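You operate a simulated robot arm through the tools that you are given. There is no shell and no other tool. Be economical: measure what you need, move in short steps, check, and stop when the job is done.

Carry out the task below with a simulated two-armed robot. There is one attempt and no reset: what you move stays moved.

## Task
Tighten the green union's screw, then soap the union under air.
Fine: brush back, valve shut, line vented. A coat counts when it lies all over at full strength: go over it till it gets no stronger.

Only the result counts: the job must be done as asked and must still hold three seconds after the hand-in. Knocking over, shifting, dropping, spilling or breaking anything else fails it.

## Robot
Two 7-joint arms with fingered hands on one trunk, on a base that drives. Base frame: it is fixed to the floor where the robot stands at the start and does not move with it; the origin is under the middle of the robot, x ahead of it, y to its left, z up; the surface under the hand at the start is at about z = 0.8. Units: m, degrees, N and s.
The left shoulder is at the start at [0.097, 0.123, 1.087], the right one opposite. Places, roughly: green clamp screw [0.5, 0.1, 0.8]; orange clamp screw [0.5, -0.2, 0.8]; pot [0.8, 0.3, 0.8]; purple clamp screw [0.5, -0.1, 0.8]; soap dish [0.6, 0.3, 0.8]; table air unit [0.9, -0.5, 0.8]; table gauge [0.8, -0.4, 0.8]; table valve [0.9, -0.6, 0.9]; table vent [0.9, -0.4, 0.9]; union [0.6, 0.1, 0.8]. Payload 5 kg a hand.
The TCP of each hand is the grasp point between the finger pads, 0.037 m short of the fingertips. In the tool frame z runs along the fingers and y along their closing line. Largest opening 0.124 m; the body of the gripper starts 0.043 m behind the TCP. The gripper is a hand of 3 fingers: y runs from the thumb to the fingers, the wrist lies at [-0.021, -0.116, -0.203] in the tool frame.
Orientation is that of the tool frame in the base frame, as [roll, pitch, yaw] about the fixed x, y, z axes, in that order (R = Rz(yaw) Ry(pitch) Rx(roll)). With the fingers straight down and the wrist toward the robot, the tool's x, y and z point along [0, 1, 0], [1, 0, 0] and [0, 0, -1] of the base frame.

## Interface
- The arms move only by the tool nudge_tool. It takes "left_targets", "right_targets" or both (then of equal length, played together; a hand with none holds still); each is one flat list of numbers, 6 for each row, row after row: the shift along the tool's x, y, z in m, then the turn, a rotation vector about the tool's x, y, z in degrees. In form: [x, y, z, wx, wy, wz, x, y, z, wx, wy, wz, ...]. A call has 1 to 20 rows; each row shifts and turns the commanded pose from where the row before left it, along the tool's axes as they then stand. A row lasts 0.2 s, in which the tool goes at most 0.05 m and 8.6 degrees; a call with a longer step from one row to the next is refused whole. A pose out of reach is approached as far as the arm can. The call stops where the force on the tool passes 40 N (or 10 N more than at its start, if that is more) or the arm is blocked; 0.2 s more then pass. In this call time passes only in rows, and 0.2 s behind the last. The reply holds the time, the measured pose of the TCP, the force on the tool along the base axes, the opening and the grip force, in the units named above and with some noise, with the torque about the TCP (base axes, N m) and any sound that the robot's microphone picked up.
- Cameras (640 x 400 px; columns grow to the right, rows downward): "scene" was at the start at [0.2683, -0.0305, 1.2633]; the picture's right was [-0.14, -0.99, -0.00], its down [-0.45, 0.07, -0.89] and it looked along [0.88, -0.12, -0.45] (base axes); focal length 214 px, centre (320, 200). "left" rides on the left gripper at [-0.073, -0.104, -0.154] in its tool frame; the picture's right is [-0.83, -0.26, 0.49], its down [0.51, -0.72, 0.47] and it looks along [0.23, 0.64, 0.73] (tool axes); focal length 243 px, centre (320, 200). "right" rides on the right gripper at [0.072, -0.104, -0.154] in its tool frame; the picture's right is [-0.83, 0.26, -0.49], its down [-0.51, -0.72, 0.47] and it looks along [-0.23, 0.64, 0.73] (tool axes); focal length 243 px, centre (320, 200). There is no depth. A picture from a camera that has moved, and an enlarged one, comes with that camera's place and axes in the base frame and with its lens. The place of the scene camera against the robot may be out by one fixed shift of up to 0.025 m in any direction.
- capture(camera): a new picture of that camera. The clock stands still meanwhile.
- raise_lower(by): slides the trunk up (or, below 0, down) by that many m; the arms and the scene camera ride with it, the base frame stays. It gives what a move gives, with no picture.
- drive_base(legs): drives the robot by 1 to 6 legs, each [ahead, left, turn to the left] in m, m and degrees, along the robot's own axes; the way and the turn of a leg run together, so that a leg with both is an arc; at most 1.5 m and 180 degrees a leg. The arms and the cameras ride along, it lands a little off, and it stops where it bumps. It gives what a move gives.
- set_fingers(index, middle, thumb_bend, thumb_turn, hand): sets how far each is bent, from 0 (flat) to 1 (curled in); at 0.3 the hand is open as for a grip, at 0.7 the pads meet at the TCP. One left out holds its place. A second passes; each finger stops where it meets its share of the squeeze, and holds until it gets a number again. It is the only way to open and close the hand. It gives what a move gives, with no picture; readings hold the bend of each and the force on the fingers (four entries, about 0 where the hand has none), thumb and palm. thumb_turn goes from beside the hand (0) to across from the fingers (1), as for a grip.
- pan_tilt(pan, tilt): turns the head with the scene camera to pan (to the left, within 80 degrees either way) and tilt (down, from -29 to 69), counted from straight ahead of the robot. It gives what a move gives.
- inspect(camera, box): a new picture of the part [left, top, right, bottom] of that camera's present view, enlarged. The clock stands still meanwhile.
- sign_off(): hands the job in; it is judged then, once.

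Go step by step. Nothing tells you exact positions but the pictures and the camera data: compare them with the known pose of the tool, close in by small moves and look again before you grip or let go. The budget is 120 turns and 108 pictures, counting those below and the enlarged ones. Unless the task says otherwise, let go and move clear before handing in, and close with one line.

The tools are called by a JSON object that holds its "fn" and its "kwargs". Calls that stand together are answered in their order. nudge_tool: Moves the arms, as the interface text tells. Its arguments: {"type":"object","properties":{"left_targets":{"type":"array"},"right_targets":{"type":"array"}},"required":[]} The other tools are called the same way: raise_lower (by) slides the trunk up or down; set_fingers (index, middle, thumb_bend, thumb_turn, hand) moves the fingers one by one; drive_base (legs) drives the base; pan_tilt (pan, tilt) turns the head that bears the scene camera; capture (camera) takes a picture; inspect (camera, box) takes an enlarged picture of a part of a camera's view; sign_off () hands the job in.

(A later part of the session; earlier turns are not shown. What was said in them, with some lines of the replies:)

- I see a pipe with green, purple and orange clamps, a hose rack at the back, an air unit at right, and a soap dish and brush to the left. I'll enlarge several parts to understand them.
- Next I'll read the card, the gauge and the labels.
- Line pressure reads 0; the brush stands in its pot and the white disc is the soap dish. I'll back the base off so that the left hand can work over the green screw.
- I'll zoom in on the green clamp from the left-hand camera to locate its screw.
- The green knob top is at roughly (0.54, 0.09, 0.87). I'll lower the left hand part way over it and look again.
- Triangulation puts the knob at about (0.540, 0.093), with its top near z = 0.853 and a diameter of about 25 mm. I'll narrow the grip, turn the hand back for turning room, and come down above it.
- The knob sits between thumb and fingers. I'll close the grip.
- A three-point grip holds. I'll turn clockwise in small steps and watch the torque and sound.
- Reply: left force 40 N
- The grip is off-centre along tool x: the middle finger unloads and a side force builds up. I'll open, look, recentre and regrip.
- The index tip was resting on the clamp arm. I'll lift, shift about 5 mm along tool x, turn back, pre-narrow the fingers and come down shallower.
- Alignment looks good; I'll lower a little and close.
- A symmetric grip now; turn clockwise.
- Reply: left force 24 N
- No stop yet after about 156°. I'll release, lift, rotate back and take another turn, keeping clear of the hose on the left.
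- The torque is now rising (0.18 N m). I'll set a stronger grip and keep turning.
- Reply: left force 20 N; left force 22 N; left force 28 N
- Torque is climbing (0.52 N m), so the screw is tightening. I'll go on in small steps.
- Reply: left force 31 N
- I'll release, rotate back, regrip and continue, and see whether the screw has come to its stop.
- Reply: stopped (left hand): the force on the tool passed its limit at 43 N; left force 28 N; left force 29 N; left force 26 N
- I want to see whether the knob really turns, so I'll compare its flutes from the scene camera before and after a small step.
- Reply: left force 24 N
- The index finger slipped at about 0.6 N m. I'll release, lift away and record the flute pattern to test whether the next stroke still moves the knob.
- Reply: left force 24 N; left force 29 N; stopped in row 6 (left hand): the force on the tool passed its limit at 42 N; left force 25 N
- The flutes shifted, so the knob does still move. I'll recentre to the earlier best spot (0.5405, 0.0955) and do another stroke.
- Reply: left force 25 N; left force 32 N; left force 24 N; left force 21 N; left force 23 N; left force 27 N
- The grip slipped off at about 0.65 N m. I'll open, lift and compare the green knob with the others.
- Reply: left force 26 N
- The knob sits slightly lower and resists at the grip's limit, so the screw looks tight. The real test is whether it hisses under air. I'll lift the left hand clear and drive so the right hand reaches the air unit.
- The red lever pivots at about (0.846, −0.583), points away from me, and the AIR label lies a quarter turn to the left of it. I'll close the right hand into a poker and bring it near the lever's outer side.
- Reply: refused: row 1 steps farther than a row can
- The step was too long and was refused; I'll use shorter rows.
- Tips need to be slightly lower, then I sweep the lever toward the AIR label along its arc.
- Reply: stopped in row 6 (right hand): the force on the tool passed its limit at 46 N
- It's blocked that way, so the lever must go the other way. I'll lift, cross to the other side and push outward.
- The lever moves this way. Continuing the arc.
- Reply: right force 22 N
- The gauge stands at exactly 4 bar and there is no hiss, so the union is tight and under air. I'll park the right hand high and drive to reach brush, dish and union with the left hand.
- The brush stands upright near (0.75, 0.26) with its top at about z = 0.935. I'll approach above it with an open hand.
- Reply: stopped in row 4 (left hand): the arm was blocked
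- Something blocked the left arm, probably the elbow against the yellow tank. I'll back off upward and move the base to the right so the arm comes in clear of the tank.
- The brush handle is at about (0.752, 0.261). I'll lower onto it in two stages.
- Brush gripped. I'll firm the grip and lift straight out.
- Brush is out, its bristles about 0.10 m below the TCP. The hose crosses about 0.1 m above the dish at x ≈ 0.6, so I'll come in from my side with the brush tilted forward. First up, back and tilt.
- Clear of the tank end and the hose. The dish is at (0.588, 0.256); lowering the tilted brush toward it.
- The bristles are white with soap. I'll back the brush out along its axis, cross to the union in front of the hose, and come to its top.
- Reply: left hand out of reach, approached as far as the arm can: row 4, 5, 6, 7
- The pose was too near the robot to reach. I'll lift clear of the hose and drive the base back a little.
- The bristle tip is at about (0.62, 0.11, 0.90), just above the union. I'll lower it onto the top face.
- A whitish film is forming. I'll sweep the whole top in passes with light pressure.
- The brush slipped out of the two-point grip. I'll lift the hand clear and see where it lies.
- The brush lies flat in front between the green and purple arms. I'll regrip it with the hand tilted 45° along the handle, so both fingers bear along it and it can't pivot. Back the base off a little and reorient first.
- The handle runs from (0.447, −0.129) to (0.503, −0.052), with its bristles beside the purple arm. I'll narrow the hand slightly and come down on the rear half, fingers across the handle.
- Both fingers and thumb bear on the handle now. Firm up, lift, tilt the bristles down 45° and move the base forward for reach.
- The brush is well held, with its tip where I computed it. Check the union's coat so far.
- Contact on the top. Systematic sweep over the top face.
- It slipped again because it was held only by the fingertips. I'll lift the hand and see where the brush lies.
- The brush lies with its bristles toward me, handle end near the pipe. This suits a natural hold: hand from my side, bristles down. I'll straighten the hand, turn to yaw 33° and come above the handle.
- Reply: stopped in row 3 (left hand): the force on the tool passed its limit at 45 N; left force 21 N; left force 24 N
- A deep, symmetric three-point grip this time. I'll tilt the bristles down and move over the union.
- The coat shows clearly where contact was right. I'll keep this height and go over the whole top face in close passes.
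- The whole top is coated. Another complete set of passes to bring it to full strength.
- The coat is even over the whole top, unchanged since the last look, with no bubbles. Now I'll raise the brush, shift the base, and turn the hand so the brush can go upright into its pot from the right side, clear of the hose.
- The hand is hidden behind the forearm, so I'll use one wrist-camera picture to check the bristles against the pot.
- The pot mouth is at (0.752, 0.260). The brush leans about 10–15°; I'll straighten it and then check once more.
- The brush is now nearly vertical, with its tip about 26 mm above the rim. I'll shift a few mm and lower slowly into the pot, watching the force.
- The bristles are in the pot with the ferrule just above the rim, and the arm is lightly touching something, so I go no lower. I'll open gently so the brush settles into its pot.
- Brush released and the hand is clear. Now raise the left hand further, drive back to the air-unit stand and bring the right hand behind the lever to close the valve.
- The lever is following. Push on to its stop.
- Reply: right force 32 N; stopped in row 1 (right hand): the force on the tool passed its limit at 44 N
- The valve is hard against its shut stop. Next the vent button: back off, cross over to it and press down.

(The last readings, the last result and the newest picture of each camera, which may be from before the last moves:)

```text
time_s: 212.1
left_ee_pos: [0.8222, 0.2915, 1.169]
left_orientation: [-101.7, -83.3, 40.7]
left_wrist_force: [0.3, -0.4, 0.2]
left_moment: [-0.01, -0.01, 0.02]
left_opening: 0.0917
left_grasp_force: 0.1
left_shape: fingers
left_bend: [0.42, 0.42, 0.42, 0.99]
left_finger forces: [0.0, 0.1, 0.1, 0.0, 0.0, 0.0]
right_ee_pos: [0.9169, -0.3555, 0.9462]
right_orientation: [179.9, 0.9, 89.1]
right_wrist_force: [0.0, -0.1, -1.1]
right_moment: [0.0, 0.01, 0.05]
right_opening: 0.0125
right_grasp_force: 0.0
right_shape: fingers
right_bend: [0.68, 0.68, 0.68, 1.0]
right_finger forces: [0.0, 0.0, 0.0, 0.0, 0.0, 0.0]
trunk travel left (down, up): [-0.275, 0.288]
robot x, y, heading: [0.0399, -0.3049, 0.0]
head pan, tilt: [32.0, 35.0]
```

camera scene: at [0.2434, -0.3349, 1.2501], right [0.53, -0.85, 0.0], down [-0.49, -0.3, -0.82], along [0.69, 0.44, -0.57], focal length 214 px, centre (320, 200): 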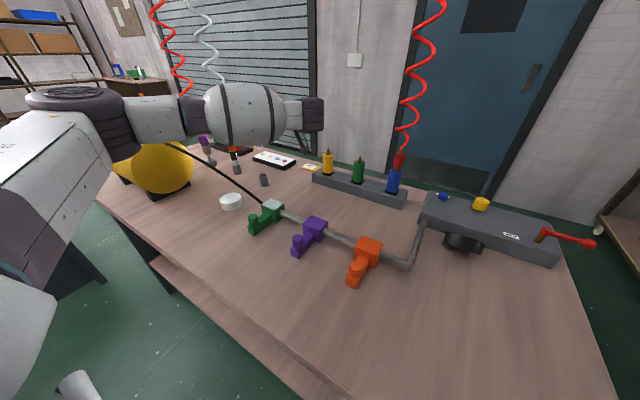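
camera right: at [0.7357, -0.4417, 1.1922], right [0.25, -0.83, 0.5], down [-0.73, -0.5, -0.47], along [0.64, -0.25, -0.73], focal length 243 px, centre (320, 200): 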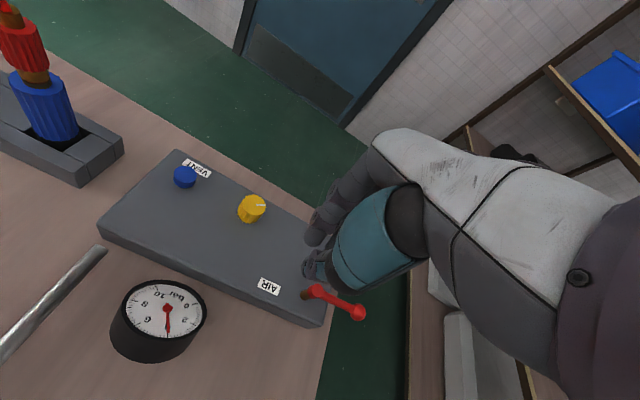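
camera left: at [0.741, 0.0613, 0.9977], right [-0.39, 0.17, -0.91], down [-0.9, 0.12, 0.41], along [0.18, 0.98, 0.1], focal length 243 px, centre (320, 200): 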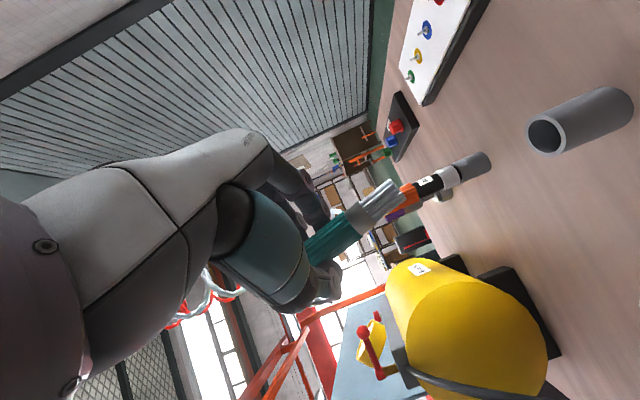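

{"fn": "nudge_tool", "kwargs": {"right_targets": [-0.005, -0.006, 0.005, 0, 0, 0, 0, 0, 0.005, 0, 0, 0, 0, 0, 0.004, 0, 0, 0]}}

{"fn": "nudge_tool", "kwargs": {"right_targets": [0, 0, 0.004, 0, 0, 0, 0, 0, 0.004, 0, 0, 0]}}

```text
time_s: 212.9
left_ee_pos: [0.8227, 0.2919, 1.17]
left_orientation: [-100.6, -83.3, 39.6]
left_wrist_force: [-0.1, -1.0, 0.0]
left_moment: [-0.03, -0.04, 0.0]
left_opening: 0.0919
left_grasp_force: 0.1
left_shape: fingers
left_bend: [0.42, 0.42, 0.42, 0.99]
left_finger forces: [0.0, 0.1, 0.0, 0.1, 0.1, 0.1]
right_ee_pos: [0.91, -0.3607, 0.933]
right_orientation: [179.9, 0.8, 89.0]
right_wrist_force: [0.0, 0.0, 0.3]
right_moment: [0.01, 0.0, 0.01]
right_opening: 0.0124
right_grasp_force: 0.0
right_shape: fingers
right_bend: [0.68, 0.68, 0.68, 1.0]
right_finger forces: [0.0, 0.0, 0.1, 0.1, 0.0, 0.1]
trunk travel left (down, up): [-0.275, 0.288]
robot x, y, heading: [0.0382, -0.305, 0.0]
head pan, tilt: [32.0, 35.0]
```

```text
time_s: 213.5
left_ee_pos: [0.8226, 0.292, 1.1705]
left_orientation: [-101.4, -83.3, 40.4]
left_wrist_force: [0.6, 0.4, 0.2]
left_moment: [0.01, -0.02, -0.03]
left_opening: 0.0921
left_grasp_force: 0.0
left_shape: fingers
left_bend: [0.42, 0.42, 0.42, 0.99]
left_finger forces: [0.1, 0.1, 0.0, 0.0, 0.1, 0.0]
right_ee_pos: [0.9104, -0.361, 0.9248]
right_orientation: [-180.0, 0.8, 89.1]
right_wrist_force: [-0.1, 0.8, -0.1]
right_moment: [0.05, 0.01, -0.04]
right_opening: 0.0126
right_grasp_force: 0.2
right_shape: fingers
right_bend: [0.68, 0.68, 0.68, 1.0]
right_finger forces: [0.0, 0.0, 0.0, 0.1, 0.0, 0.0]
trunk travel left (down, up): [-0.275, 0.288]
robot x, y, heading: [0.0344, -0.3031, -0.3]
head pan, tilt: [32.0, 35.0]
```

{"fn": "nudge_tool", "kwargs": {"right_targets": [0, 0, 0.004, 0, 0, 0, 0, 0, 0.004, 0, 0, 0]}}

{"fn": "nudge_tool", "kwargs": {"right_targets": [0, 0, 0.003, 0, 0, 0, 0, 0, 0.003, 0, 0, 0]}}

```text
time_s: 214.1
left_ee_pos: [0.8225, 0.2924, 1.1701]
left_orientation: [-101.9, -83.3, 40.9]
left_wrist_force: [-0.1, -0.4, 0.6]
left_moment: [0.0, 0.06, 0.01]
left_opening: 0.092
left_grasp_force: 0.0
left_shape: fingers
left_bend: [0.42, 0.42, 0.42, 0.99]
left_finger forces: [0.0, 0.0, 0.1, 0.0, 0.0, 0.0]
right_ee_pos: [0.9104, -0.3603, 0.9165]
right_orientation: [-180.0, 0.8, 89.1]
right_wrist_force: [0.3, -0.1, 0.1]
right_moment: [-0.01, -0.05, 0.02]
right_opening: 0.0125
right_grasp_force: 0.0
right_shape: fingers
right_bend: [0.68, 0.68, 0.68, 1.0]
right_finger forces: [0.0, 0.0, 0.1, 0.0, 0.0, 0.0]
trunk travel left (down, up): [-0.275, 0.288]
robot x, y, heading: [0.0377, -0.3061, -0.2]
head pan, tilt: [32.0, 35.0]
```

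```text
time_s: 214.7
left_ee_pos: [0.8224, 0.2915, 1.1697]
left_orientation: [-100.8, -83.3, 39.8]
left_wrist_force: [0.0, -0.4, -0.5]
left_moment: [0.0, -0.01, -0.02]
left_opening: 0.0917
left_grasp_force: 0.0
left_shape: fingers
left_bend: [0.42, 0.42, 0.42, 0.99]
left_finger forces: [0.0, 0.0, 0.0, 0.0, 0.0, 0.0]
right_ee_pos: [0.9104, -0.3605, 0.9127]
right_orientation: [179.9, 0.7, 89.1]
right_wrist_force: [0.0, 0.3, 1.2]
right_moment: [-0.03, -0.02, 0.01]
right_opening: 0.0123
right_grasp_force: 0.2
right_shape: fingers
right_bend: [0.68, 0.68, 0.68, 1.0]
right_finger forces: [1.1, 0.1, 0.0, 0.1, 0.1, 0.0]
trunk travel left (down, up): [-0.275, 0.288]
robot x, y, heading: [0.041, -0.2987, -0.2]
head pan, tilt: [32.0, 35.0]
```

Contact begins; press further and hold.

{"fn": "nudge_tool", "kwargs": {"right_targets": [0, 0, 0.003, 0, 0, 0, 0, 0, 0.003, 0, 0, 0]}}

{"fn": "nudge_tool", "kwargs": {"right_targets": [0, 0, 0.003, 0, 0, 0, 0, 0, 0.002, 0, 0, 0, 0, 0, 0, 0, 0, 0, 0, 0, 0, 0, 0, 0, 0, 0, 0, 0, 0, 0]}}

```text
time_s: 215.3
left_ee_pos: [0.8219, 0.2917, 1.1709]
left_orientation: [-101.0, -83.3, 40.0]
left_wrist_force: [-0.7, -0.3, 0.1]
left_moment: [-0.02, 0.04, -0.04]
left_opening: 0.0918
left_grasp_force: 0.0
left_shape: fingers
left_bend: [0.42, 0.42, 0.42, 0.99]
left_finger forces: [0.1, 0.1, 0.1, 0.1, 0.0, 0.1]
right_ee_pos: [0.9106, -0.3614, 0.9071]
right_orientation: [179.8, 0.7, 89.1]
right_wrist_force: [0.7, 0.7, 5.3]
right_moment: [0.09, -0.14, -0.05]
right_opening: 0.012
right_grasp_force: 2.9
right_shape: fingers
right_bend: [0.68, 0.68, 0.68, 1.0]
right_finger forces: [6.0, 0.0, 0.0, 0.1, 0.1, 0.0]
trunk travel left (down, up): [-0.275, 0.288]
robot x, y, heading: [0.037, -0.2982, -0.2]
head pan, tilt: [32.0, 35.0]
heard: click
```

```text
time_s: 216.5
left_ee_pos: [0.8187, 0.2923, 1.1718]
left_orientation: [-102.1, -83.4, 41.0]
left_wrist_force: [0.4, 0.1, 0.2]
left_moment: [0.0, -0.02, 0.0]
left_opening: 0.0921
left_grasp_force: 0.1
left_shape: fingers
left_bend: [0.42, 0.42, 0.42, 0.99]
left_finger forces: [0.1, 0.0, 0.1, 0.0, 0.0, 0.1]
right_ee_pos: [0.9102, -0.3614, 0.9059]
right_orientation: [179.6, 0.7, 89.1]
right_wrist_force: [8.2, 1.3, 36.3]
right_moment: [0.54, -0.95, -0.09]
right_opening: 0.0139
right_grasp_force: 18.1
right_shape: fingers
right_bend: [0.67, 0.68, 0.68, 1.0]
right_finger forces: [37.1, 0.0, 0.0, 0.1, 0.1, 0.1]
trunk travel left (down, up): [-0.275, 0.288]
robot x, y, heading: [0.0369, -0.3031, 0.1]
head pan, tilt: [32.0, 35.0]
```

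A click: the vent is pressed. Hold a little longer, then withdraw to the spot that shows gauge, lever and vent.

{"fn": "nudge_tool", "kwargs": {"right_targets": [0, 0, -0.002, 0, 0, 0, 0, 0, 0, 0, 0, 0, 0, 0, 0, 0, 0, 0, 0, 0, 0, 0, 0, 0, 0, 0, 0, 0, 0, 0, 0, 0, 0, 0, 0, 0, 0, 0, 0, 0, 0, 0, 0, 0, 0, 0, 0, 0, 0, 0, 0, 0, 0, 0, 0, 0, 0, 0, 0, 0, 0, 0, 0, 0, 0, 0, 0, 0, 0, 0, 0, 0, 0, 0, 0, 0, 0, 0]}}

{"fn": "nudge_tool", "kwargs": {"right_targets": [0, 0, -0.03, 0, 0, 0, 0, 0, -0.04, 0, 0, 0, 0, 0, -0.04, 0, 0, 0, -0.04, -0.018, -0.02, 0, 0, 0, -0.04, -0.018, 0, 0, 0, 0, -0.04, -0.018, 0, 0, 0, 0, -0.035, -0.016, 0, 0, 0, 0]}}

{"fn": "capture", "kwargs": {"camera": "right"}}

```text
time_s: 219.3
left_ee_pos: [0.821, 0.2925, 1.1711]
left_orientation: [-102.1, -83.4, 41.1]
left_wrist_force: [0.1, 0.4, 0.6]
left_moment: [-0.05, 0.0, -0.03]
left_opening: 0.0919
left_grasp_force: 0.0
left_shape: fingers
left_bend: [0.42, 0.42, 0.42, 0.99]
left_finger forces: [0.1, 0.0, 0.0, 0.0, 0.0, 0.0]
right_ee_pos: [0.9084, -0.361, 0.9054]
right_orientation: [179.7, 0.7, 89.1]
right_wrist_force: [7.8, 2.4, 35.5]
right_moment: [0.52, -0.93, -0.09]
right_opening: 0.0148
right_grasp_force: 17.0
right_shape: fingers
right_bend: [0.66, 0.68, 0.68, 1.0]
right_finger forces: [34.8, 0.0, 0.1, 0.0, 0.1, 0.0]
trunk travel left (down, up): [-0.275, 0.288]
robot x, y, heading: [0.0369, -0.3036, 0.2]
head pan, tilt: [32.0, 35.0]
```

```text
time_s: 220.9
left_ee_pos: [0.8203, 0.2914, 1.1724]
left_orientation: [-101.4, -83.4, 40.3]
left_wrist_force: [-0.7, -0.4, 0.7]
left_moment: [-0.06, 0.0, -0.02]
left_opening: 0.0918
left_grasp_force: 0.0
left_shape: fingers
left_bend: [0.42, 0.42, 0.42, 0.99]
left_finger forces: [0.1, 0.1, 0.0, 0.0, 0.0, 0.1]
right_ee_pos: [0.8363, -0.5125, 1.0363]
right_orientation: [179.9, 0.7, 89.2]
right_wrist_force: [0.5, -0.6, 0.6]
right_moment: [0.03, -0.02, -0.03]
right_opening: 0.0126
right_grasp_force: 0.1
right_shape: fingers
right_bend: [0.68, 0.68, 0.68, 1.0]
right_finger forces: [0.0, 0.0, 0.0, 0.0, 0.0, 0.0]
trunk travel left (down, up): [-0.275, 0.288]
robot x, y, heading: [0.0349, -0.301, -0.1]
head pan, tilt: [32.0, 35.0]
```

```text
0 pictures are left
camera right: at [0.7315, -0.438, 1.1886], right [0.25, -0.83, 0.5], down [-0.73, -0.5, -0.47], along [0.64, -0.25, -0.73], focal length 243 px, centre (320, 200)
```

right: 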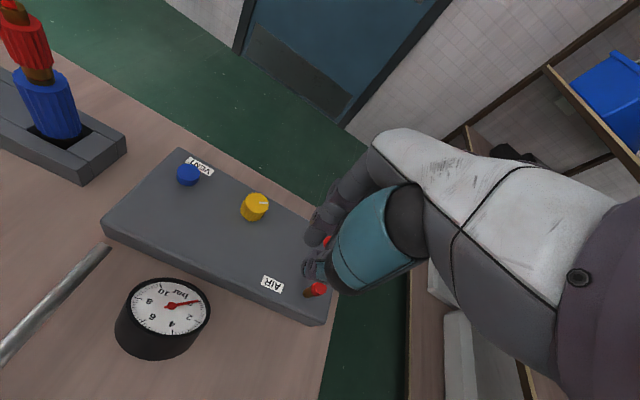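

The gauge is back at 0, the lever is at shut, and both hands are clear. The brush should be standing in its pot, though I had no pictures left to check it after letting go. Lifting the right hand away and handing in.

{"fn": "nudge_tool", "kwargs": {"right_targets": [0, -0.02, -0.035, 0, 0, 0, 0, -0.02, -0.035, 0, 0, 0, 0, -0.02, -0.035, 0, 0, 0]}}

{"fn": "sign_off", "kwargs": {}}

```text
time_s: 221.7
left_ee_pos: [0.8215, 0.2926, 1.1703]
left_orientation: [-101.5, -83.4, 40.4]
left_wrist_force: [-0.2, 1.0, 0.1]
left_moment: [-0.01, 0.01, 0.0]
left_opening: 0.0919
left_grasp_force: 0.1
left_shape: fingers
left_bend: [0.42, 0.42, 0.42, 0.99]
left_finger forces: [0.0, 0.0, 0.0, 0.0, 0.1, 0.1]
right_ee_pos: [0.7777, -0.5102, 1.14]
right_orientation: [179.9, 0.8, 89.1]
right_wrist_force: [-0.2, 0.3, 0.9]
right_moment: [-0.02, -0.02, -0.01]
right_opening: 0.0125
right_grasp_force: 0.0
right_shape: fingers
right_bend: [0.68, 0.68, 0.68, 1.0]
right_finger forces: [0.0, 0.1, 0.0, 0.0, 0.1, 0.0]
trunk travel left (down, up): [-0.275, 0.288]
robot x, y, heading: [0.0359, -0.3023, -0.1]
head pan, tilt: [32.0, 35.0]
```

```text
The job is handed in.
```

I handed the job in: green screw turned until the grip slipped (about 0.65 N m, no click), union top soaped evenly at 4 bar with no hiss or bubbles, valve shut, line vented to 0; I dropped the brush twice on the table, bumped the left arm once (probably on the yellow tank), knocked the brush against the hose, and let the brush go into its pot with no picture left to confirm it.
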